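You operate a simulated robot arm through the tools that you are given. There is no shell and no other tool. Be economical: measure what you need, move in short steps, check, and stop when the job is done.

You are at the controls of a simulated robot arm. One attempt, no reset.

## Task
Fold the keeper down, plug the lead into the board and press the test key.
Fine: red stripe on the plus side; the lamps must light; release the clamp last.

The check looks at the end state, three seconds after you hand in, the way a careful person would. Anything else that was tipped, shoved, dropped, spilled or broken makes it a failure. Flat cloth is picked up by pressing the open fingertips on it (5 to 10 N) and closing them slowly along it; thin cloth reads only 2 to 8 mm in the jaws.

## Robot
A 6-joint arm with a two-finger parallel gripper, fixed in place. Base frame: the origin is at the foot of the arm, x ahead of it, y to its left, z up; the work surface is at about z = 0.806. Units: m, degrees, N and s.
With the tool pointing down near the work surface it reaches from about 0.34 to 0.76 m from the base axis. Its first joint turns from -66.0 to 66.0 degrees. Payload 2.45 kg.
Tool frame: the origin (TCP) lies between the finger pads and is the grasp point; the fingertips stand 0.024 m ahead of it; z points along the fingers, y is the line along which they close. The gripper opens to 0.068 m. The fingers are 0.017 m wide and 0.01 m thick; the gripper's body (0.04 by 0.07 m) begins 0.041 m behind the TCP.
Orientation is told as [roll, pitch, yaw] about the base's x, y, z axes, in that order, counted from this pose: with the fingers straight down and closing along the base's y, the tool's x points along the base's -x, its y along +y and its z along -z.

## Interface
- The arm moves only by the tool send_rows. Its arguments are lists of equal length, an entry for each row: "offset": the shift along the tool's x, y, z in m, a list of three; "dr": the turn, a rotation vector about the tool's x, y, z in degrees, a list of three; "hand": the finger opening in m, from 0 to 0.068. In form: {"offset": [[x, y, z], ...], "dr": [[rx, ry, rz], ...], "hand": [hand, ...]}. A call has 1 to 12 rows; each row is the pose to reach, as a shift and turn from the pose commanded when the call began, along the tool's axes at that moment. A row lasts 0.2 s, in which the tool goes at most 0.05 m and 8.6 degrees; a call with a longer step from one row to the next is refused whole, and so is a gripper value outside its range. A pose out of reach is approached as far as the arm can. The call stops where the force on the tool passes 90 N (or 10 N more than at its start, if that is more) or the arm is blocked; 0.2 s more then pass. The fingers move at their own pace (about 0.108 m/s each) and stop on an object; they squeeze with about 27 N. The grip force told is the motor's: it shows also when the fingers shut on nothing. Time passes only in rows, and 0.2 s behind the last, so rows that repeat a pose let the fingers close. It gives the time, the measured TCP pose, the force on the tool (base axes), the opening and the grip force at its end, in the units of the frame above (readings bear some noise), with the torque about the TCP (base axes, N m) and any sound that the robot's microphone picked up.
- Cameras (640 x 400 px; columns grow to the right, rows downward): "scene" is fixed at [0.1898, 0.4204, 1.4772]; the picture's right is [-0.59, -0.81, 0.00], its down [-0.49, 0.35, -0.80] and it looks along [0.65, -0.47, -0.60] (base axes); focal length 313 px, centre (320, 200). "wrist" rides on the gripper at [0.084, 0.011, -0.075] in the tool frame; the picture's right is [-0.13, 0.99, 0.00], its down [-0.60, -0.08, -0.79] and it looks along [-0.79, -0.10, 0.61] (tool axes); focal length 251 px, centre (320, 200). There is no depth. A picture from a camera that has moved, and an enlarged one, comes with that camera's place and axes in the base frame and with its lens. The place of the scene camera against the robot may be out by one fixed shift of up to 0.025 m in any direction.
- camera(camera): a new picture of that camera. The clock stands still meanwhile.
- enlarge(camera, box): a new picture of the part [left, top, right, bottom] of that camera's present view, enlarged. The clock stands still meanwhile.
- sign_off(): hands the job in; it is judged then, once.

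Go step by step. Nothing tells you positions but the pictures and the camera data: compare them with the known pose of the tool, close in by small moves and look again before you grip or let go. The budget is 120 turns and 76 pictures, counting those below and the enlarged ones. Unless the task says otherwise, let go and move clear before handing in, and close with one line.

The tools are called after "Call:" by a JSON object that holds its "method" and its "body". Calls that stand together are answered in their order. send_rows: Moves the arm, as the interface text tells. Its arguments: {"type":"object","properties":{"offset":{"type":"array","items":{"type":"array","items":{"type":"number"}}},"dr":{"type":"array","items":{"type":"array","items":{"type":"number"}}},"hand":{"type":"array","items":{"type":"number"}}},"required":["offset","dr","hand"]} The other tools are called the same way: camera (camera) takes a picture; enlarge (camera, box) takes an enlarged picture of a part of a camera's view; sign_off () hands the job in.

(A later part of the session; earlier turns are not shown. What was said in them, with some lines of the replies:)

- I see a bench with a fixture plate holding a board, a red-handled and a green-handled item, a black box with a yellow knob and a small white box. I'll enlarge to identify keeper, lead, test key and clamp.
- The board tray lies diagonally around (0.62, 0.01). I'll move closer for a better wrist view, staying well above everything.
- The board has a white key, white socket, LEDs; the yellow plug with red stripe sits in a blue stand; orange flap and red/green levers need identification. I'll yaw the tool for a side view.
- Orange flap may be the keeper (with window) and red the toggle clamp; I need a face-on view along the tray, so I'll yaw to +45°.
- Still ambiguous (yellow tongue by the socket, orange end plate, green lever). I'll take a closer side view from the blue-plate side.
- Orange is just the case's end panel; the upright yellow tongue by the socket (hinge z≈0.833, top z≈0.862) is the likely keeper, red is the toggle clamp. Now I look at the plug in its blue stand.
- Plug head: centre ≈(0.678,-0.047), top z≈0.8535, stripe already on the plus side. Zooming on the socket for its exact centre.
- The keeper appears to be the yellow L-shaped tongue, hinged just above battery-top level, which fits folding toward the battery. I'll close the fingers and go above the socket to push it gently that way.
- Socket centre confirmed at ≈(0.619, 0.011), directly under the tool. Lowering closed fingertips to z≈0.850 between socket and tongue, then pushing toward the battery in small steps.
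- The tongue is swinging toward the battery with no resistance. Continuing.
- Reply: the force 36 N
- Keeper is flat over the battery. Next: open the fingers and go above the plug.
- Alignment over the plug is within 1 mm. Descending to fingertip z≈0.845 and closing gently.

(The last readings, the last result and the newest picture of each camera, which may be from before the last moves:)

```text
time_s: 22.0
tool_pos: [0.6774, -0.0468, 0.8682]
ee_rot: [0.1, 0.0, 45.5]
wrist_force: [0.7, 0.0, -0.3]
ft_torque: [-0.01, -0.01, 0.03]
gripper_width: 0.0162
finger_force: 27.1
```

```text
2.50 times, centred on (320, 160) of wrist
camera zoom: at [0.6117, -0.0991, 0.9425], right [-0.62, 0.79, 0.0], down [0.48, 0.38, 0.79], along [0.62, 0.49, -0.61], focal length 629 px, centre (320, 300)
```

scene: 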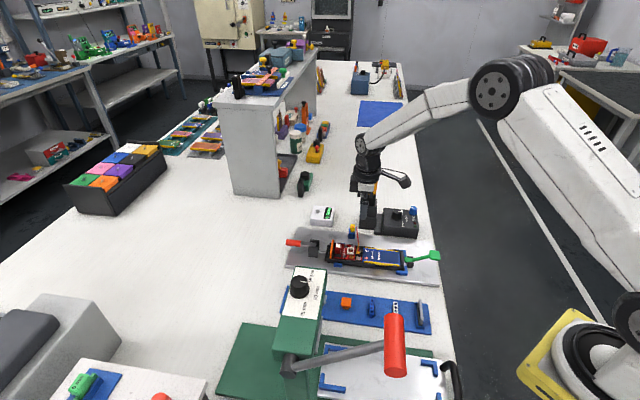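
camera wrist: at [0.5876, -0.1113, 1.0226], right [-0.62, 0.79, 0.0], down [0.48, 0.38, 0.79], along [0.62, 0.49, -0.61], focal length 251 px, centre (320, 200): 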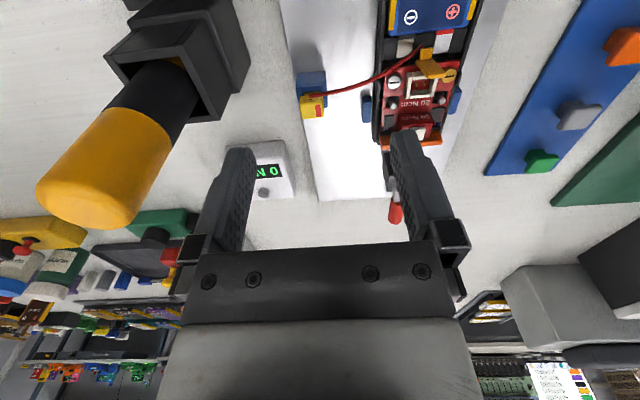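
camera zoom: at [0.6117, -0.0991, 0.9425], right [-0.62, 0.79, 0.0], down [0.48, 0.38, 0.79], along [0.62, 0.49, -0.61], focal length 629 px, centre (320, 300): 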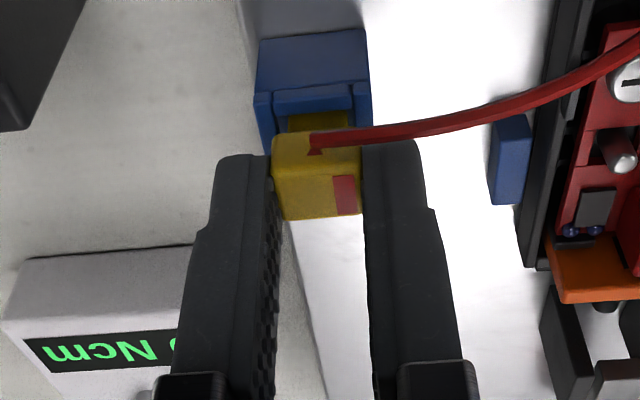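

Gripped (16 mm). Lift straight up and carry over to above the socket.

Call:
{"method": "send_rows", "body": {"offset": [[0, 0, -0.008], [0, 0, -0.02], [0, 0, -0.035], [0, 0.02, -0.035], [0, 0.045, -0.035], [0, 0.065, -0.035], [0, 0.0821, -0.035], [0, 0.0821, -0.03]], "dr": [[0, 0, 0], [0, 0, 0], [0, 0, 0], [0, 0, 0], [0, 0, 0], [0, 0, 0], [0, 0, 0], [0, 0, 0]], "hand": [0.01, 0.01, 0.01, 0.01, 0.01, 0.01, 0.01, 0.01]}}

Call:
{"method": "enlarge", "body": {"camera": "scene", "box": [330, 225, 380, 262]}}

Call:
{"method": "enlarge", "body": {"camera": "wrist", "box": [240, 80, 400, 240]}}

```text
time_s: 23.8
tool_pos: [0.6191, 0.0089, 0.898]
ee_rot: [0.0, -0.1, 45.5]
wrist_force: [-0.7, 0.3, 0.4]
ft_torque: [0.03, 0.0, 0.0]
gripper_width: 0.0162
finger_force: 27.1
```

```text
10.81 times, centred on (355, 244) of scene
camera zoom: at [0.1898, 0.4204, 1.4772], right [-0.59, -0.81, 0.0], down [-0.49, 0.35, -0.8], along [0.65, -0.47, -0.6], focal length 3385 px, centre (-58, -270)
```

zoom: 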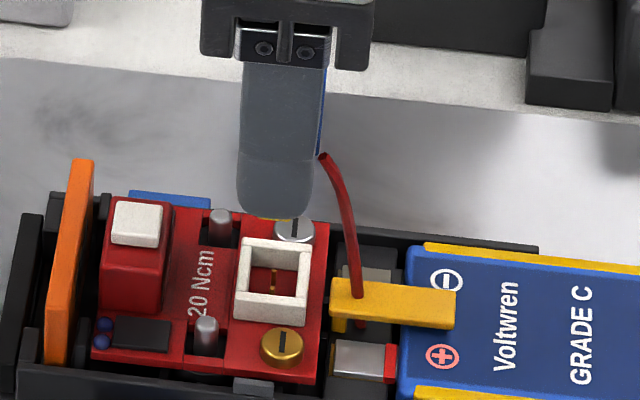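

```text
2.50 times, centred on (320, 160) of wrist
camera zoom: at [0.5529, -0.0416, 0.9725], right [-0.62, 0.79, 0.0], down [0.48, 0.38, 0.79], along [0.62, 0.49, -0.61], focal length 629 px, centre (320, 300)
```

zoom: 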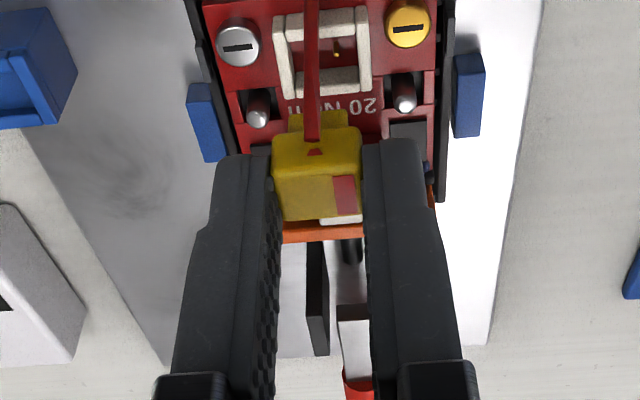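

Over the socket; wire clear. Correct 1 mm toward plus and lower to just above the socket to check.

Call:
{"method": "send_rows", "body": {"offset": [[0, 0.001, 0.01], [0, 0.001, 0.018], [0, 0.001, 0.022]], "dr": [[0, 0, 0], [0, 0, 0], [0, 0, 0]], "hand": [0.01, 0.01, 0.01]}}

Call:
{"method": "enlarge", "body": {"camera": "scene", "box": [340, 235, 372, 260]}}

Call:
{"method": "enlarge", "body": {"camera": "wrist", "box": [270, 90, 370, 190]}}

```text
time_s: 24.6
tool_pos: [0.6189, 0.0099, 0.8775]
ee_rot: [0.0, 0.0, 45.5]
wrist_force: [0.7, 0.4, -0.4]
ft_torque: [-0.02, -0.02, -0.02]
gripper_width: 0.0163
finger_force: 27.0
```

```text
16.00 times, centred on (356, 248) of scene
camera zoom: at [0.1898, 0.4204, 1.4772], right [-0.59, -0.81, 0.0], down [-0.49, 0.35, -0.8], along [0.65, -0.47, -0.6], focal length 5010 px, centre (-256, -560)
```

zoom: 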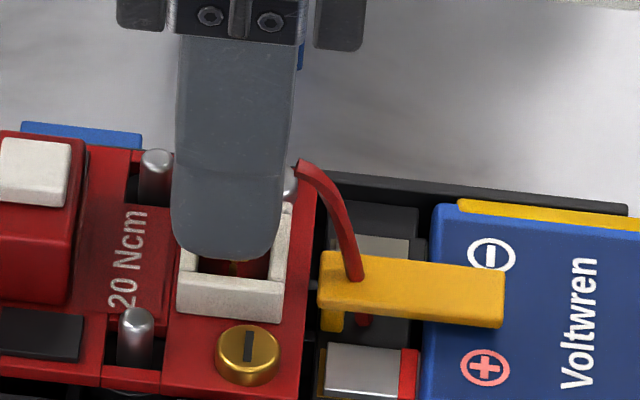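

```text
4.00 times, centred on (320, 140) of wrist
camera zoom: at [0.5529, -0.041, 0.9508], right [-0.62, 0.79, 0.0], down [0.48, 0.38, 0.79], along [0.62, 0.49, -0.61], focal length 1006 px, centre (320, 440)
```

zoom: 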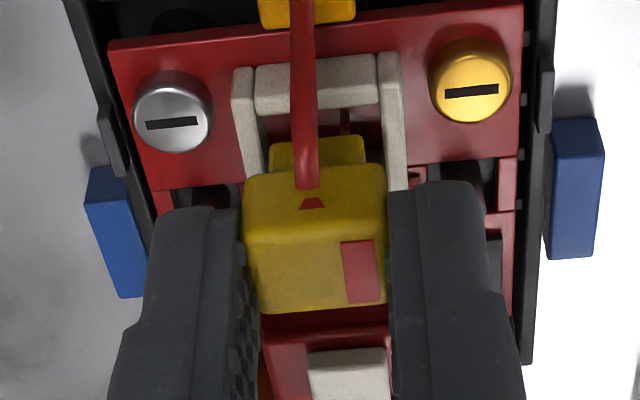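

Call:
{"method": "send_rows", "body": {"offset": [[0, 0.0005, 0.002], [0, 0.0005, 0.004], [0, 0.0005, 0.006], [0, 0.0005, 0.008]], "dr": [[0, 0, 0], [0, 0, 0], [0, 0, 0], [0, 0, 0]], "hand": [0.01, 0.01, 0.01, 0.01]}}

Call:
{"method": "enlarge", "body": {"camera": "wrist", "box": [270, 90, 370, 190]}}

```text
time_s: 25.6
tool_pos: [0.6191, 0.0109, 0.8703]
ee_rot: [-0.1, 0.0, 45.7]
wrist_force: [-6.6, -0.8, 13.5]
ft_torque: [-0.05, 0.21, -0.02]
gripper_width: 0.0162
finger_force: 27.3
```

```text
4.00 times, centred on (320, 140) of wrist
camera zoom: at [0.5522, -0.0404, 0.9429], right [-0.62, 0.79, 0.0], down [0.48, 0.38, 0.79], along [0.62, 0.49, -0.61], focal length 1006 px, centre (320, 440)
```

zoom: 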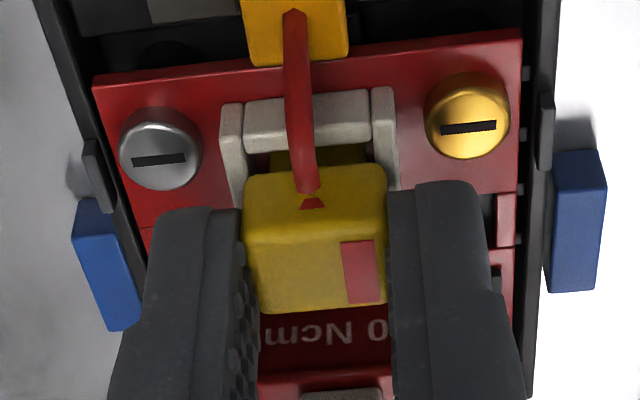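

Contact at 13 N with the neck already inside the socket rim; small lateral correction and push in 1 mm steps.

Call:
{"method": "send_rows", "body": {"offset": [[0, -0.0006, -0.0005], [0, -0.0006, 0.0005], [0, -0.0006, 0.001]], "dr": [[0, 0, 0], [0, 0, 0], [0, 0, 0]], "hand": [0.01, 0.01, 0.01]}}

Call:
{"method": "enlarge", "body": {"camera": "scene", "box": [340, 235, 372, 260]}}

```text
time_s: 26.4
tool_pos: [0.6195, 0.0095, 0.8681]
ee_rot: [-0.1, 0.1, 45.6]
wrist_force: [-9.2, 4.7, 18.1]
ft_torque: [0.14, 0.33, -0.02]
gripper_width: 0.0161
finger_force: 27.1
```

```text
16.00 times, centred on (356, 248) of scene
camera zoom: at [0.1892, 0.4204, 1.4772], right [-0.59, -0.81, 0.0], down [-0.49, 0.35, -0.8], along [0.65, -0.47, -0.6], focal length 5010 px, centre (-256, -560)
```

zoom: 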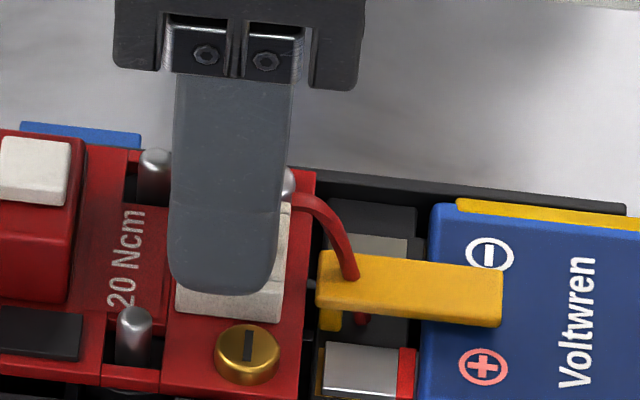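

Call:
{"method": "send_rows", "body": {"offset": [[0, 0, -0.0015], [0.0003, 0.0012, -0.0015], [0.0003, 0.0012, -0.0005], [0.0003, 0.0012, 0.0003]], "dr": [[0, 0, 0], [0, 0, 0], [0, 0, 0], [0, 0, 0]], "hand": [0.01, 0.01, 0.01, 0.01]}}

```text
time_s: 27.4
tool_pos: [0.6188, 0.0114, 0.8684]
ee_rot: [-0.2, -0.1, 45.5]
wrist_force: [-4.1, -3.6, 15.0]
ft_torque: [-0.12, 0.16, 0.01]
gripper_width: 0.0164
finger_force: 27.1
```

Call:
{"method": "send_rows", "body": {"offset": [[0.0007, 0, -0.001], [0.0007, 0, 0.0003], [0.0007, 0, 0.001], [0.0007, 0, 0.001]], "dr": [[0, 0, 0], [0, 0, 0], [0, 0, 0], [0, 0, 0]], "hand": [0.01, 0.01, 0.01, 0.01]}}

```text
time_s: 28.4
tool_pos: [0.6183, 0.0102, 0.8672]
ee_rot: [-0.1, -0.2, 45.6]
wrist_force: [3.0, 3.1, 17.9]
ft_torque: [0.14, -0.07, -0.05]
gripper_width: 0.0165
finger_force: 26.7
```

Forces are now centred and the plug is following downward at ~15–18 N (insertion friction). Continue down.

Call:
{"method": "send_rows", "body": {"offset": [[-0.0003, 0, 0.001], [-0.0003, 0, 0.002]], "dr": [[0, 0, 0], [0, 0, 0]], "hand": [0.01, 0.01]}}

Call:
{"method": "enlarge", "body": {"camera": "wrist", "box": [270, 90, 370, 190]}}

```text
time_s: 29.0
tool_pos: [0.6186, 0.0107, 0.8646]
ee_rot: [-0.1, 0.0, 45.5]
wrist_force: [3.2, 1.2, 19.4]
ft_torque: [0.06, -0.12, -0.03]
gripper_width: 0.0163
finger_force: 26.2
```

```text
4.00 times, centred on (320, 140) of wrist
camera zoom: at [0.5515, -0.0408, 0.9385], right [-0.62, 0.79, 0.0], down [0.48, 0.38, 0.79], along [0.62, 0.49, -0.61], focal length 1006 px, centre (320, 440)
```

zoom: 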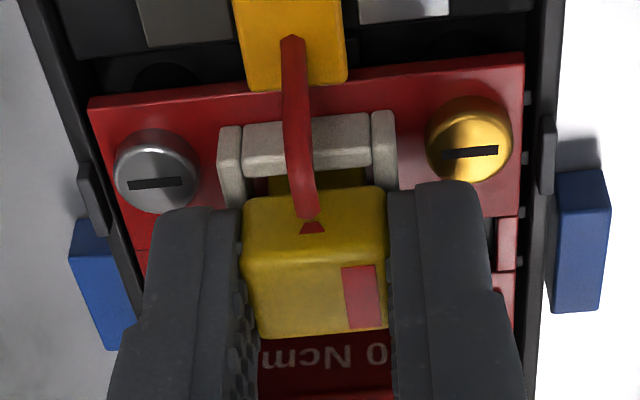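

The plug is seated in the socket mouth but slips in the grip at ~18 N; it needs a push from above. Release, lift, and inspect.

Call:
{"method": "send_rows", "body": {"offset": [[0, 0, 0], [0, 0, 0], [0, 0, 0], [0, 0, -0.02], [0, 0, -0.05]], "dr": [[0, 0, 0], [0, 0, 0], [0, 0, 0], [0, 0, 0], [0, 0, 0]], "hand": [0.02, 0.026, 0.03, 0.03, 0.03]}}

Call:
{"method": "enlarge", "body": {"camera": "scene", "box": [340, 232, 372, 257]}}

Call:
{"method": "enlarge", "body": {"camera": "wrist", "box": [260, 60, 380, 180]}}

```text
time_s: 30.2
tool_pos: [0.6167, 0.0102, 0.914]
ee_rot: [0.1, 0.1, 45.4]
wrist_force: [-0.4, 0.1, 0.0]
ft_torque: [-0.02, 0.0, -0.01]
gripper_width: 0.0302
finger_force: 0.0
```

```text
16.00 times, centred on (356, 244) of scene
camera zoom: at [0.1898, 0.4204, 1.4772], right [-0.59, -0.81, 0.0], down [-0.49, 0.35, -0.8], along [0.65, -0.47, -0.6], focal length 5010 px, centre (-256, -512)
```

zoom: 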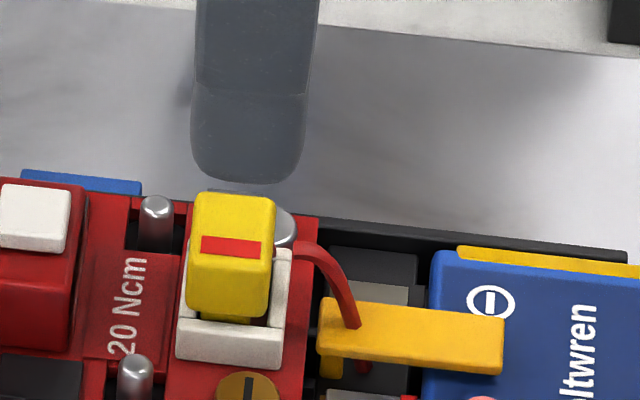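

```text
3.33 times, centred on (320, 120) of wrist
camera zoom: at [0.5505, -0.0412, 0.9881], right [-0.62, 0.79, 0.0], down [0.48, 0.38, 0.79], along [0.62, 0.49, -0.61], focal length 838 px, centre (320, 467)
```

zoom: 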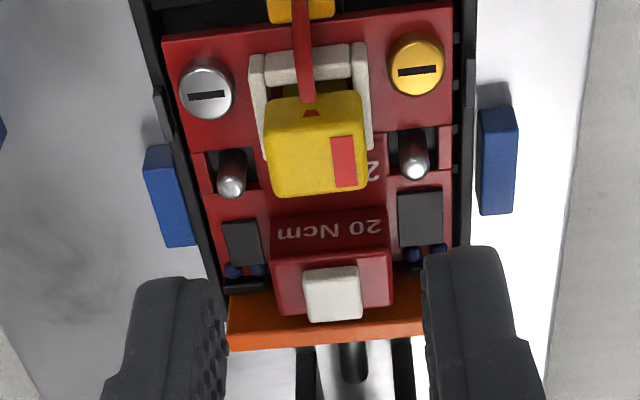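

Plug stands straight in the socket. Close fingers and press on its top.

Call:
{"method": "send_rows", "body": {"offset": [[0, 0, 0], [0, 0, 0], [0, 0, 0.015], [0, 0, 0.028], [0, 0, 0.033], [0, 0, 0.035]], "dr": [[0, 0, 0], [0, 0, 0], [0, 0, 0], [0, 0, 0], [0, 0, 0], [0, 0, 0]], "hand": [0, 0, 0, 0, 0, 0]}}

```text
time_s: 31.6
tool_pos: [0.6177, 0.0102, 0.8792]
ee_rot: [0.1, 0.0, 45.5]
wrist_force: [0.3, 1.3, 0.6]
ft_torque: [0.02, 0.02, -0.03]
gripper_width: 0.0002
finger_force: 23.9
```

Call:
{"method": "send_rows", "body": {"offset": [[0, 0, 0.001], [0, 0, 0.002], [0, 0, 0.003]], "dr": [[0, 0, 0], [0, 0, 0], [0, 0, 0]], "hand": [0, 0, 0]}}

```text
time_s: 32.4
tool_pos: [0.6187, 0.0096, 0.8779]
ee_rot: [-0.1, -0.2, 45.4]
wrist_force: [-5.3, -2.1, 22.3]
ft_torque: [-0.11, 0.16, 0.01]
gripper_width: 0.0
finger_force: 22.5
```

Call:
{"method": "send_rows", "body": {"offset": [[0, 0, 0.001], [0, 0, 0.002]], "dr": [[0, 0, 0], [0, 0, 0]], "hand": [0, 0]}}

```text
time_s: 33.0
tool_pos: [0.6189, 0.0098, 0.8767]
ee_rot: [-0.2, -0.2, 45.4]
wrist_force: [-6.6, -3.2, 34.9]
ft_torque: [-0.11, 0.3, 0.0]
gripper_width: 0.0001
finger_force: 23.3
```

Call:
{"method": "enlarge", "body": {"camera": "scene", "box": [340, 232, 372, 257]}}

Call:
{"method": "enlarge", "body": {"camera": "wrist", "box": [270, 60, 370, 160]}}

```text
16.00 times, centred on (356, 244) of scene
camera zoom: at [0.1889, 0.4203, 1.4773], right [-0.59, -0.81, 0.0], down [-0.49, 0.35, -0.8], along [0.65, -0.47, -0.6], focal length 5010 px, centre (-256, -512)
```

zoom: 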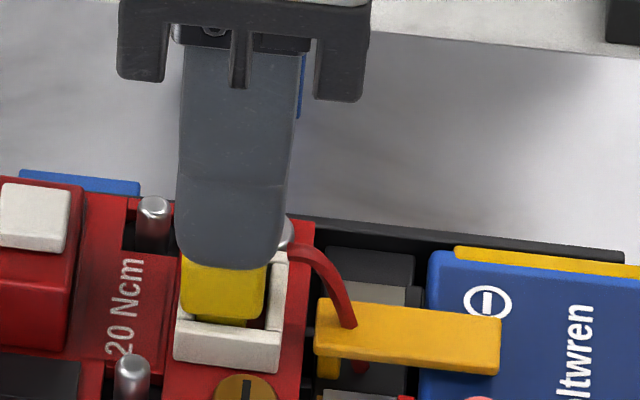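

```text
4.00 times, centred on (320, 110) of wrist
camera zoom: at [0.552, -0.0409, 0.9506], right [-0.62, 0.79, 0.0], down [0.48, 0.38, 0.8], along [0.63, 0.49, -0.61], focal length 1006 px, centre (320, 560)
```

zoom: 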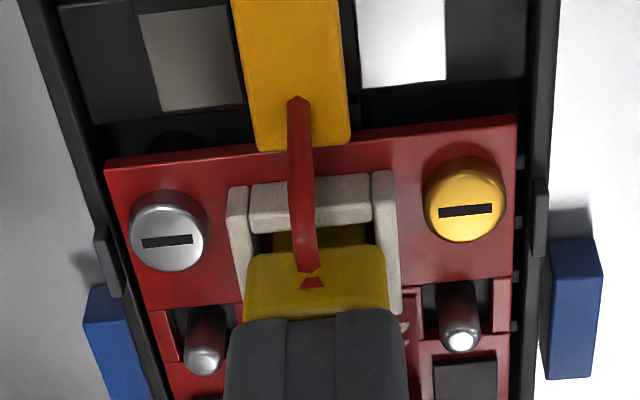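

The press isn't moving it further; I'll lift and look closely at how the neck sits in the socket.

Call:
{"method": "send_rows", "body": {"offset": [[0, 0, -0.01], [0, 0, -0.04], [0, 0, -0.06]], "dr": [[0, 0, 0], [0, 0, 0], [0, 0, 0]], "hand": [0, 0.02, 0.03]}}

Call:
{"method": "enlarge", "body": {"camera": "scene", "box": [346, 241, 364, 257]}}

```text
time_s: 33.8
tool_pos: [0.618, 0.0103, 0.9327]
ee_rot: [0.2, 0.2, 45.7]
wrist_force: [0.1, -0.4, 1.4]
ft_torque: [0.03, 0.01, 0.01]
gripper_width: 0.0301
finger_force: 0.1
```

```text
16.00 times, centred on (355, 249) of scene
camera zoom: at [0.1898, 0.4204, 1.4772], right [-0.59, -0.81, 0.0], down [-0.49, 0.35, -0.8], along [0.65, -0.47, -0.6], focal length 5010 px, centre (-240, -584)
```

zoom: 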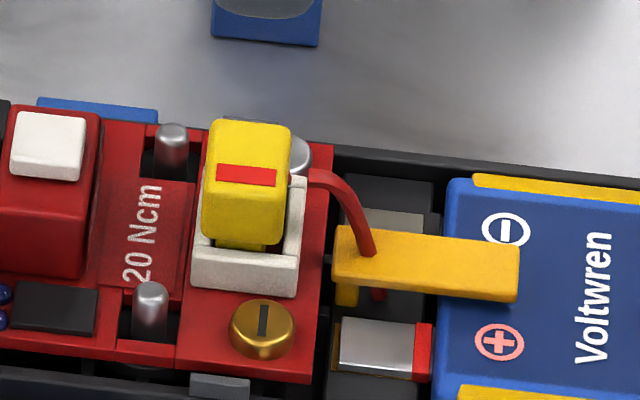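

The neck sits in the socket but ~1 mm toward the key side, likely resting on the pins. I'll regrip, lift a little and shift.

Call:
{"method": "send_rows", "body": {"offset": [[0, 0, 0.03], [0, 0, 0.05], [0, 0, 0.063], [0, 0, 0.063], [0, 0, 0.063], [0, 0, 0.063]], "dr": [[0, 0, 0], [0, 0, 0], [0, 0, 0], [0, 0, 0], [0, 0, 0], [0, 0, 0]], "hand": [0.03, 0.03, 0.03, 0.02, 0.01, 0.01]}}

Call:
{"method": "send_rows", "body": {"offset": [[0, 0, -0.001], [0.0005, -0.0002, -0.0015], [0.001, -0.0003, -0.0015], [0.001, -0.0003, -0.0005], [0.001, -0.0003, 0.0005]], "dr": [[0, 0, 0], [0, 0, 0], [0, 0, 0], [0, 0, 0], [0, 0, 0]], "hand": [0.01, 0.01, 0.01, 0.01, 0.01]}}

```text
time_s: 35.2
tool_pos: [0.617, 0.0097, 0.8703]
ee_rot: [0.1, 0.0, 45.6]
wrist_force: [0.4, 1.1, 0.5]
ft_torque: [0.05, -0.02, 0.03]
gripper_width: 0.0163
finger_force: 26.8
```

```text
time_s: 36.4
tool_pos: [0.6174, 0.01, 0.8711]
ee_rot: [0.0, 0.0, 45.5]
wrist_force: [1.6, 0.3, -0.3]
ft_torque: [-0.01, 0.01, -0.02]
gripper_width: 0.0163
finger_force: 27.8
```

Call:
{"method": "send_rows", "body": {"offset": [[0, 0, 0.001], [0, 0, 0.002]], "dr": [[0, 0, 0], [0, 0, 0]], "hand": [0.01, 0.01]}}

Call:
{"method": "enlarge", "body": {"camera": "wrist", "box": [270, 90, 370, 190]}}

```text
time_s: 37.0
tool_pos: [0.6165, 0.0094, 0.8699]
ee_rot: [-0.1, 0.0, 45.5]
wrist_force: [-3.0, -1.6, 10.5]
ft_torque: [-0.03, 0.08, 0.0]
gripper_width: 0.0163
finger_force: 27.4
```

```text
4.00 times, centred on (320, 140) of wrist
camera zoom: at [0.551, -0.0421, 0.9438], right [-0.62, 0.79, 0.0], down [0.48, 0.38, 0.79], along [0.62, 0.49, -0.61], focal length 1006 px, centre (320, 440)
```

zoom: 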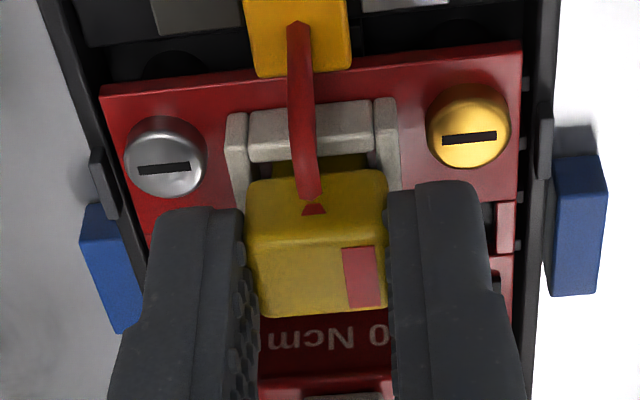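

Comparing pictures, the top press had driven it ~1.3 mm deeper, so it is simply a stiff fit. Release and press again from above, harder.

Call:
{"method": "send_rows", "body": {"offset": [[0, 0, 0], [0, 0, 0], [0, 0, -0.01], [0, 0, -0.025], [0, 0, -0.025], [0, 0, -0.025], [0, 0, -0.018], [0, 0, -0.011]], "dr": [[0, 0, 0], [0, 0, 0], [0, 0, 0], [0, 0, 0], [0, 0, 0], [0, 0, 0], [0, 0, 0], [0, 0, 0]], "hand": [0.025, 0.03, 0.03, 0.03, 0, 0, 0, 0]}}

Call:
{"method": "send_rows", "body": {"offset": [[0, 0, 0.001], [0, 0, 0.002], [0, 0, 0.003], [0, 0, 0.004]], "dr": [[0, 0, 0], [0, 0, 0], [0, 0, 0], [0, 0, 0]], "hand": [0, 0, 0, 0]}}

```text
time_s: 38.8
tool_pos: [0.6159, 0.0095, 0.879]
ee_rot: [0.0, 0.0, 45.5]
wrist_force: [0.0, -0.4, 0.3]
ft_torque: [0.0, 0.01, -0.01]
gripper_width: 0.0
finger_force: 23.8
```

```text
time_s: 39.8
tool_pos: [0.6185, 0.0094, 0.877]
ee_rot: [-0.1, -0.1, 45.5]
wrist_force: [-5.4, -0.5, 21.5]
ft_torque: [0.04, 0.16, 0.04]
gripper_width: 0.0001
finger_force: 23.8
```

Call:
{"method": "send_rows", "body": {"offset": [[0, 0, 0.001], [0, 0, 0.002], [0, 0, 0.003], [0, 0, 0.004]], "dr": [[0, 0, 0], [0, 0, 0], [0, 0, 0], [0, 0, 0]], "hand": [0, 0, 0, 0]}}

```text
time_s: 40.8
tool_pos: [0.6193, 0.0089, 0.8767]
ee_rot: [-0.3, -0.3, 45.5]
wrist_force: [-13.8, -2.8, 51.1]
ft_torque: [-0.14, 0.48, 0.04]
gripper_width: 0.0002
finger_force: 23.7
```

Call:
{"method": "send_rows", "body": {"offset": [[0, 0, -0.005], [0, 0, -0.03], [0, 0, -0.06]], "dr": [[0, 0, 0], [0, 0, 0], [0, 0, 0]], "hand": [0, 0, 0]}}

Call:
{"method": "enlarge", "body": {"camera": "scene", "box": [346, 241, 364, 257]}}

Call:
{"method": "enlarge", "body": {"camera": "wrist", "box": [280, 60, 360, 120]}}

```text
time_s: 41.6
tool_pos: [0.6171, 0.0107, 0.9298]
ee_rot: [0.1, 0.1, 45.7]
wrist_force: [-0.4, -0.1, 1.0]
ft_torque: [0.0, -0.01, -0.01]
gripper_width: 0.0
finger_force: 23.6
```

```text
16.00 times, centred on (355, 249) of scene
camera zoom: at [0.1898, 0.4204, 1.4772], right [-0.59, -0.81, 0.0], down [-0.49, 0.35, -0.8], along [0.65, -0.47, -0.6], focal length 5010 px, centre (-240, -584)
```

zoom: 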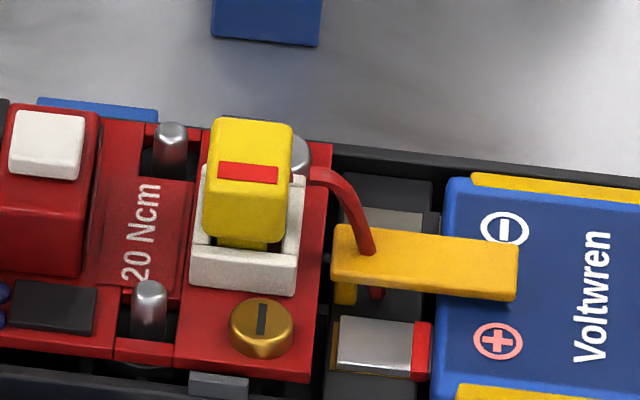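

```text
6.67 times, centred on (320, 90) of wrist
camera zoom: at [0.5514, -0.041, 1.0037], right [-0.62, 0.79, 0.0], down [0.48, 0.38, 0.79], along [0.62, 0.49, -0.61], focal length 1676 px, centre (320, 933)
```

zoom: 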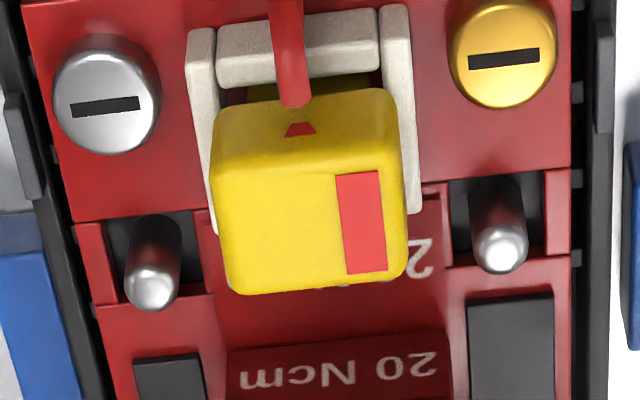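

Plug appears ~2.4 mm above the rim with a hard stop – probably seated on its pins. I'll test by pressing the white key (≈(0.642,0.036), top z≈0.8505) and watching the lamps.

Call:
{"method": "send_rows", "body": {"offset": [[-0.015, 0, 0], [-0.0345, 0.001, 0], [-0.0345, 0.001, 0.025], [-0.0345, 0.001, 0.045], [-0.0345, 0.001, 0.05]], "dr": [[0, 0, 0], [0, 0, 0], [0, 0, 0], [0, 0, 0], [0, 0, 0]], "hand": [0, 0, 0, 0, 0]}}

Call:
{"method": "enlarge", "body": {"camera": "scene", "box": [330, 232, 366, 260]}}

```text
time_s: 42.8
tool_pos: [0.6418, 0.0354, 0.8799]
ee_rot: [0.0, 0.0, 45.6]
wrist_force: [-0.1, -0.2, 0.7]
ft_torque: [-0.03, 0.01, 0.02]
gripper_width: 0.0
finger_force: 23.6
```

```text
14.29 times, centred on (348, 246) of scene
camera zoom: at [0.1898, 0.4204, 1.4772], right [-0.59, -0.81, 0.0], down [-0.49, 0.35, -0.8], along [0.65, -0.47, -0.6], focal length 4473 px, centre (-80, -457)
```

zoom: 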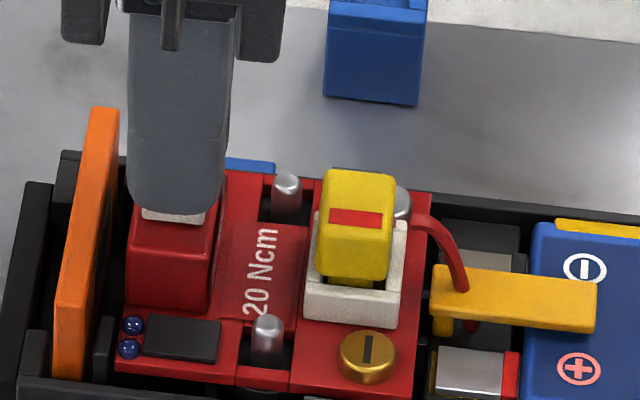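

Call:
{"method": "send_rows", "body": {"offset": [[0, 0, 0.002], [0, 0, 0.004], [0, 0, 0.005], [0, 0, 0.006]], "dr": [[0, 0, 0], [0, 0, 0], [0, 0, 0], [0, 0, 0]], "hand": [0, 0, 0, 0]}}

```text
time_s: 43.8
tool_pos: [0.6411, 0.0352, 0.8759]
ee_rot: [0.0, 0.1, 45.6]
wrist_force: [-0.3, 1.1, 0.7]
ft_torque: [0.0, 0.02, -0.02]
gripper_width: 0.0001
finger_force: 23.2
```

Call:
{"method": "send_rows", "body": {"offset": [[0, 0, 0.001], [0, 0, 0.002], [0, 0, 0.003]], "dr": [[0, 0, 0], [0, 0, 0], [0, 0, 0]], "hand": [0, 0, 0]}}

```text
time_s: 44.6
tool_pos: [0.6404, 0.0358, 0.8737]
ee_rot: [-0.1, -0.1, 45.8]
wrist_force: [-1.8, 3.0, 7.5]
ft_torque: [0.05, 0.05, -0.03]
gripper_width: 0.0001
finger_force: 23.2
heard: click
```

A click was heard from the key. Checking the lamps.

Call:
{"method": "enlarge", "body": {"camera": "scene", "box": [330, 232, 366, 260]}}

```text
14.29 times, centred on (348, 246) of scene
camera zoom: at [0.1896, 0.4204, 1.4772], right [-0.59, -0.81, 0.0], down [-0.49, 0.35, -0.8], along [0.65, -0.47, -0.6], focal length 4473 px, centre (-80, -457)
```

zoom: 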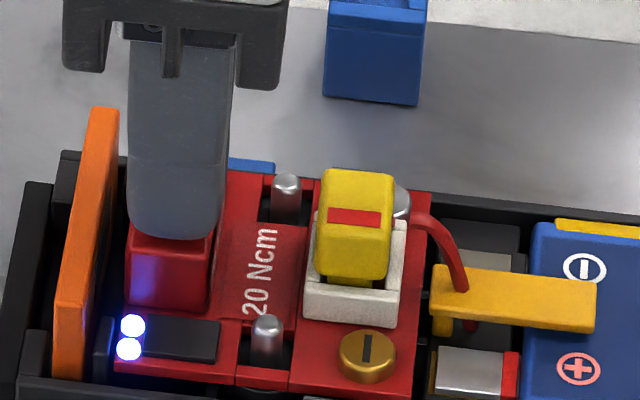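

The lamps light, so the plug is connected. Lift off and check they stay lit.

Call:
{"method": "send_rows", "body": {"offset": [[0, 0, -0.01], [0, 0, -0.04], [0, 0, -0.07]], "dr": [[0, 0, 0], [0, 0, 0], [0, 0, 0]], "hand": [0, 0, 0]}}

Call:
{"method": "enlarge", "body": {"camera": "scene", "box": [285, 225, 365, 275]}}

```text
time_s: 45.4
tool_pos: [0.641, 0.0334, 0.9421]
ee_rot: [0.0, 0.1, 45.5]
wrist_force: [0.7, -0.1, 0.1]
ft_torque: [-0.03, 0.0, 0.02]
gripper_width: 0.0
finger_force: 23.5
```

```text
8.00 times, centred on (325, 250) of scene
camera zoom: at [0.1898, 0.4204, 1.4772], right [-0.59, -0.81, 0.0], down [-0.49, 0.35, -0.8], along [0.65, -0.47, -0.6], focal length 2505 px, centre (280, -200)
```

zoom: 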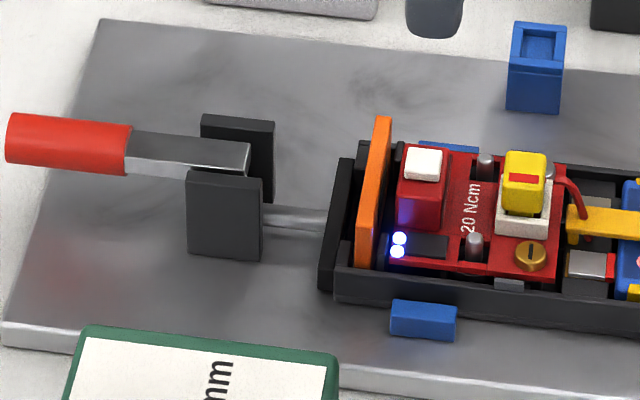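

Lamps stay lit. Next, the red toggle clamp: handle along the tray axis, grip centre ≈(0.736,0.129,0.842). Moving above it with open fingers.

Call:
{"method": "send_rows", "body": {"offset": [[-0.03, 0, -0.005], [-0.065, 0, -0.005], [-0.1, -0.001, 0], [-0.134, -0.0014, 0.01], [-0.134, -0.0014, 0.02]], "dr": [[0, 0, 0], [0, 0, 0], [0, 0, 0], [0, 0, 0], [0, 0, 0]], "hand": [0.02, 0.04, 0.04, 0.04, 0.04]}}

Call:
{"method": "camera", "body": {"camera": "wrist"}}

Call:
{"method": "enlarge", "body": {"camera": "scene", "box": [270, 205, 350, 275]}}

```text
time_s: 46.6
tool_pos: [0.7382, 0.1295, 0.9223]
ee_rot: [0.0, 0.0, 45.5]
wrist_force: [0.5, 0.0, 0.3]
ft_torque: [-0.04, -0.02, -0.02]
gripper_width: 0.04
finger_force: 0.1
```

```text
11 pictures are left
camera wrist: at [0.6714, 0.0787, 0.9954], right [-0.62, 0.79, 0.0], down [0.48, 0.38, 0.79], along [0.62, 0.49, -0.61], focal length 251 px, centre (320, 200)
```

wrist: 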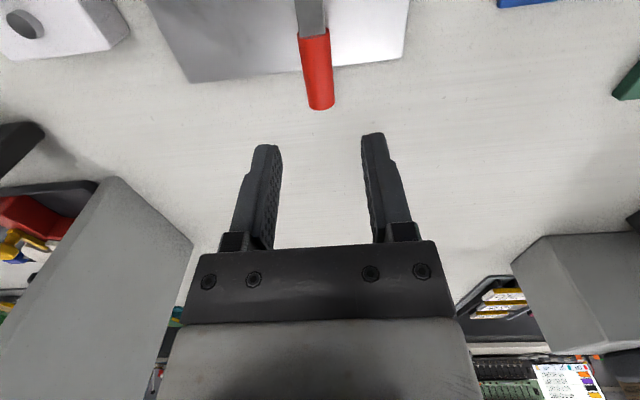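

```text
5.71 times, centred on (310, 240) of scene
camera zoom: at [0.1898, 0.4204, 1.4772], right [-0.59, -0.81, 0.0], down [-0.49, 0.35, -0.8], along [0.65, -0.47, -0.6], focal length 1789 px, centre (377, -29)
```

zoom: 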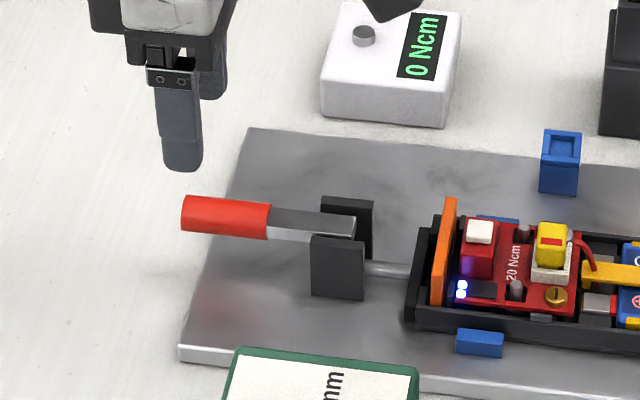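

Handle is centred between fingers, ~12 mm from its end. Descend and grip.

Call:
{"method": "send_rows", "body": {"offset": [[0, -0.001, 0.025], [0, -0.001, 0.05], [0, -0.001, 0.065], [0, -0.001, 0.07], [0, -0.001, 0.07], [0, -0.001, 0.07], [0, -0.001, 0.07]], "dr": [[0, 0, 0], [0, 0, 0], [0, 0, 0], [0, 0, 0], [0, 0, 0], [0, 0, 0], [0, 0, 0]], "hand": [0.04, 0.04, 0.04, 0.04, 0.025, 0.012, 0.01]}}

Call:
{"method": "enlarge", "body": {"camera": "scene", "box": [270, 205, 350, 275]}}

```text
time_s: 48.2
tool_pos: [0.736, 0.1287, 0.8519]
ee_rot: [-0.1, -0.1, 45.5]
wrist_force: [-2.2, 2.5, -0.8]
ft_torque: [0.1, -0.03, -0.32]
gripper_width: 0.0177
finger_force: 36.6
```

```text
5.71 times, centred on (310, 240) of scene
camera zoom: at [0.1898, 0.4204, 1.4772], right [-0.59, -0.81, 0.0], down [-0.49, 0.35, -0.8], along [0.65, -0.47, -0.6], focal length 1789 px, centre (377, -29)
```

zoom: 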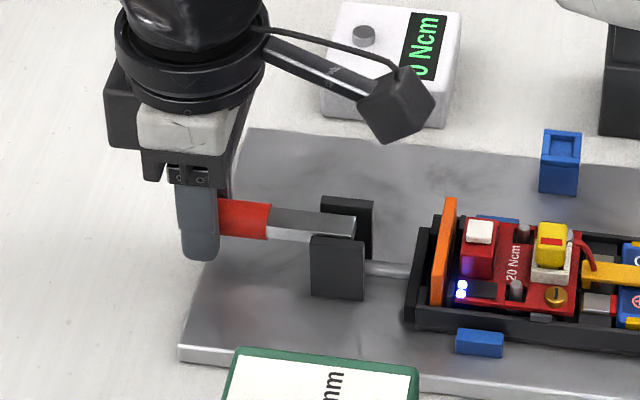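

Gripped. Lift the handle along an arc about the posts' pivot, first 30°.

Call:
{"method": "send_rows", "body": {"offset": [[0.0003, 0, -0.0055], [0.001, 0, -0.0111], [0.0022, 0, -0.0166], [0.0039, 0, -0.0219], [0.006, 0, -0.027], [0.0086, 0, -0.032]], "dr": [[0, 0, 0], [0, 0, 0], [0, 0, 0], [0, 0, 0], [0, 0, 0], [0, 0, 0]], "hand": [0.01, 0.01, 0.01, 0.01, 0.01, 0.01]}}

Call:
{"method": "enlarge", "body": {"camera": "scene", "box": [270, 205, 350, 275]}}

```text
time_s: 49.6
tool_pos: [0.7306, 0.1223, 0.8859]
ee_rot: [-0.1, -0.1, 45.6]
wrist_force: [6.3, 3.7, -11.8]
ft_torque: [0.77, -0.62, -0.37]
gripper_width: 0.0178
finger_force: 35.9
```

```text
5.71 times, centred on (310, 240) of scene
camera zoom: at [0.1902, 0.4205, 1.4771], right [-0.59, -0.81, 0.0], down [-0.49, 0.35, -0.8], along [0.65, -0.47, -0.6], focal length 1789 px, centre (377, -29)
```

zoom: 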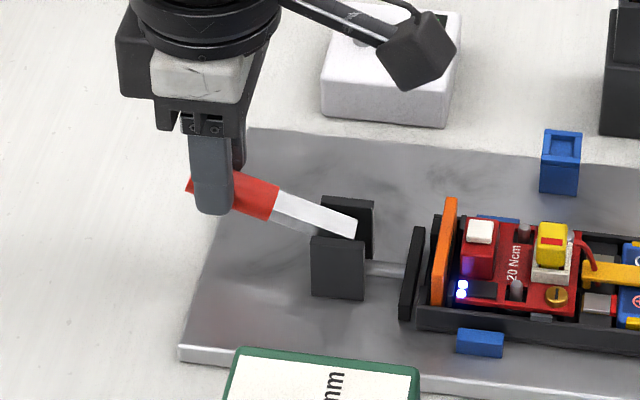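

The pad is retracting from the case. Continue the arc toward vertical.

Call:
{"method": "send_rows", "body": {"offset": [[0.003, 0, -0.0047], [0.0064, 0, -0.0091], [0.0102, 0, -0.0133], [0.0143, 0, -0.017], [0.0187, 0, -0.0204], [0.0234, 0, -0.0234]], "dr": [[0, 0, 0], [0, 0, 0], [0, 0, 0], [0, 0, 0], [0, 0, 0], [0, 0, 0]], "hand": [0.01, 0.01, 0.01, 0.01, 0.01, 0.01]}}

Call:
{"method": "enlarge", "body": {"camera": "scene", "box": [270, 205, 350, 275]}}

```text
time_s: 51.0
tool_pos: [0.7134, 0.1057, 0.9084]
ee_rot: [0.0, 0.0, 45.5]
wrist_force: [0.0, 0.1, -0.3]
ft_torque: [0.0, 0.02, -0.01]
gripper_width: 0.0104
finger_force: 0.0
```

```text
5.71 times, centred on (310, 240) of scene
camera zoom: at [0.1898, 0.4204, 1.4772], right [-0.59, -0.81, 0.0], down [-0.49, 0.35, -0.8], along [0.65, -0.47, -0.6], focal length 1789 px, centre (377, -29)
```

zoom: 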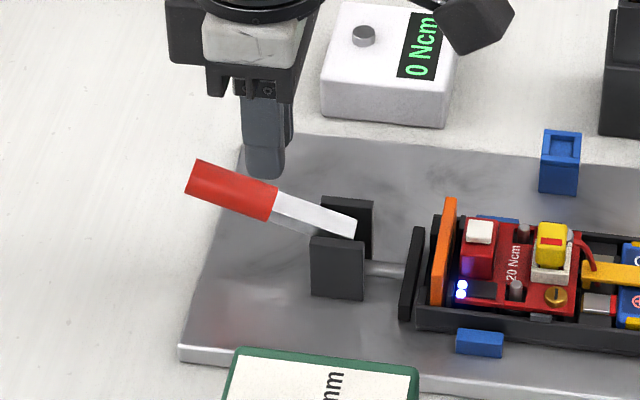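

The handle slipped from the grip because the pads resist rotation; it rests ~20° up with the pad backing off. I'll regrip at the TCP and this time turn the tool along with the handle.

Call:
{"method": "send_rows", "body": {"offset": [[0, 0, -0.01], [-0.0267, 0, -0.01], [-0.0267, 0, 0.01], [-0.0267, 0, 0.03], [-0.0267, 0, 0.04], [-0.0267, 0, 0.04], [-0.0267, 0, 0.04], [-0.0267, 0, 0.04]], "dr": [[0, 0, 0], [0, 0, 0], [0, 0, 0], [0, 0, 0], [0, 0, 0], [0, 0, 0], [0, 0, 0], [0, 0, 0]], "hand": [0.03, 0.04, 0.04, 0.04, 0.04, 0.025, 0.012, 0.01]}}

```text
time_s: 52.8
tool_pos: [0.7328, 0.1243, 0.8682]
ee_rot: [0.0, -0.1, 45.5]
wrist_force: [11.1, -7.8, -4.3]
ft_torque: [0.21, -0.25, -0.32]
gripper_width: 0.0175
finger_force: 36.3
```

Call:
{"method": "send_rows", "body": {"offset": [[0.0, -0.0008, 0], [0.0023, -0.001, -0.0055], [0.005, -0.001, -0.0107], [0.0082, -0.001, -0.0157], [0.0118, -0.001, -0.0205], [0.0158, -0.001, -0.0248], [0.0202, -0.001, -0.0288]], "dr": [[0, 0, 0], [0, -5, 0], [0, -10, 0], [0, -15, 0], [0, -20, 0], [0, -25, 0], [0, -30, 0]], "hand": [0.01, 0.01, 0.01, 0.01, 0.01, 0.01, 0.01]}}

Call:
{"method": "enlarge", "body": {"camera": "scene", "box": [270, 205, 350, 275]}}

```text
time_s: 54.4
tool_pos: [0.717, 0.1106, 0.8948]
ee_rot: [0.0, -29.8, 45.6]
wrist_force: [-10.5, -8.9, -3.4]
ft_torque: [-0.41, 0.58, -0.23]
gripper_width: 0.0179
finger_force: 36.3
```

```text
5.71 times, centred on (310, 240) of scene
camera zoom: at [0.1896, 0.4201, 1.4773], right [-0.59, -0.81, 0.0], down [-0.49, 0.35, -0.8], along [0.65, -0.47, -0.6], focal length 1789 px, centre (377, -29)
```

zoom: 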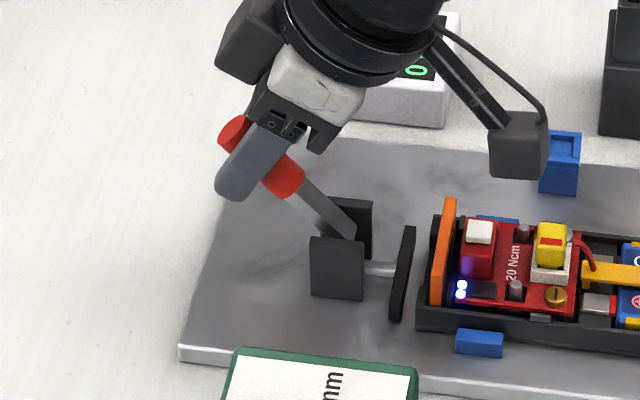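

Works: the pad is well off the case. Continue the arc further toward vertical, limiting tilt to 45°.

Call:
{"method": "send_rows", "body": {"offset": [[0.0023, 0, -0.0055], [0.005, 0, -0.0108], [0.0082, 0, -0.0157], [0.0119, 0, -0.0205], [0.0158, 0, -0.0249], [0.0201, 0, -0.0289]], "dr": [[0, -4, 0], [0, -8, 0], [0, -12, 0], [0, -15, 0], [0, -16, 0], [0, -16, 0]], "hand": [0.01, 0.01, 0.01, 0.01, 0.01, 0.01]}}

Call:
{"method": "enlarge", "body": {"camera": "scene", "box": [270, 205, 350, 275]}}

```text
time_s: 55.8
tool_pos: [0.6983, 0.0897, 0.9127]
ee_rot: [-0.2, -46.3, 45.8]
wrist_force: [-0.7, 19.1, -3.9]
ft_torque: [0.89, -0.39, -0.02]
gripper_width: 0.0179
finger_force: 36.3
```

```text
5.71 times, centred on (310, 240) of scene
camera zoom: at [0.1898, 0.4209, 1.477], right [-0.59, -0.81, 0.0], down [-0.49, 0.35, -0.8], along [0.65, -0.47, -0.6], focal length 1789 px, centre (377, -29)
```

zoom: 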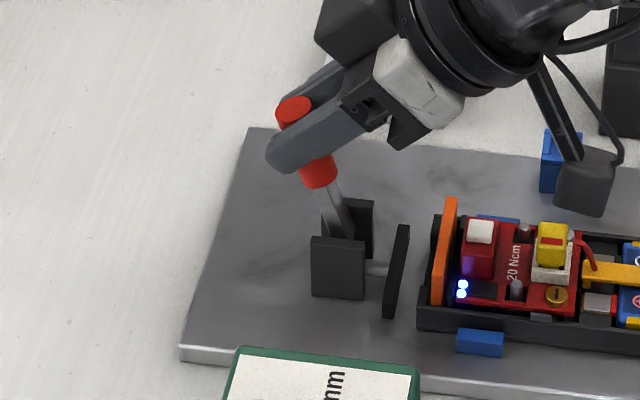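

Call:
{"method": "send_rows", "body": {"offset": [[0, 0, 0], [0, 0, 0], [0, 0, -0.02], [0, 0, -0.05], [-0.02, 0, -0.08], [-0.03, 0, -0.1]], "dr": [[0, 0, 0], [0, 0, 0], [0, 0, 0], [0, 0, 0], [0, 8, 0], [0, 16, 0]], "hand": [0.03, 0.04, 0.04, 0.04, 0.04, 0.04]}}

Call:
{"method": "enlarge", "body": {"camera": "scene", "box": [280, 205, 370, 280]}}

```text
time_s: 57.2
tool_pos: [0.6601, 0.0528, 1.0033]
ee_rot: [0.0, -30.1, 45.5]
wrist_force: [0.0, 1.2, -0.1]
ft_torque: [0.01, 0.01, 0.0]
gripper_width: 0.0396
finger_force: 0.0
```

```text
5.33 times, centred on (325, 242) of scene
camera zoom: at [0.1898, 0.4203, 1.4772], right [-0.59, -0.81, 0.0], down [-0.49, 0.35, -0.8], along [0.65, -0.47, -0.6], focal length 1670 px, centre (293, -27)
```

zoom: 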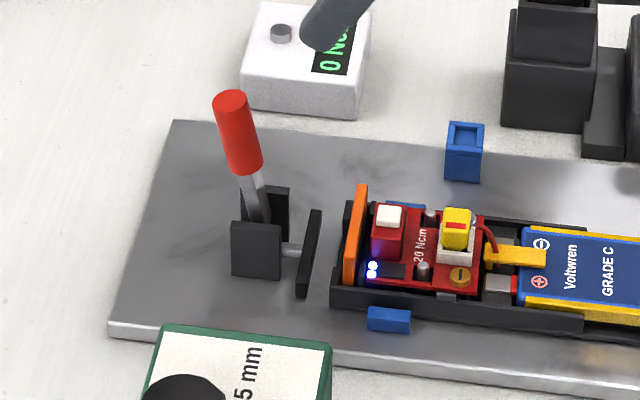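

The clamp handle stands about 80° up with its pad clear of the case. The keeper is down over the battery, the plug is in with its stripe on the plus side, the lamps are lit and the gripper is clear, so I'm handing in.

Call:
{"method": "sign_off", "body": {}}

```text
The job is handed in.
```

The job is handed in: keeper folded down, lead plugged in with the red stripe on the plus side, test key pressed with the lamps lit and staying lit, and the clamp released last. Two parts stopped short of full travel: the plug head sat about 2.4 mm above the socket rim at a hard stop, and the clamp handle rests at about 80° rather than fully upright.
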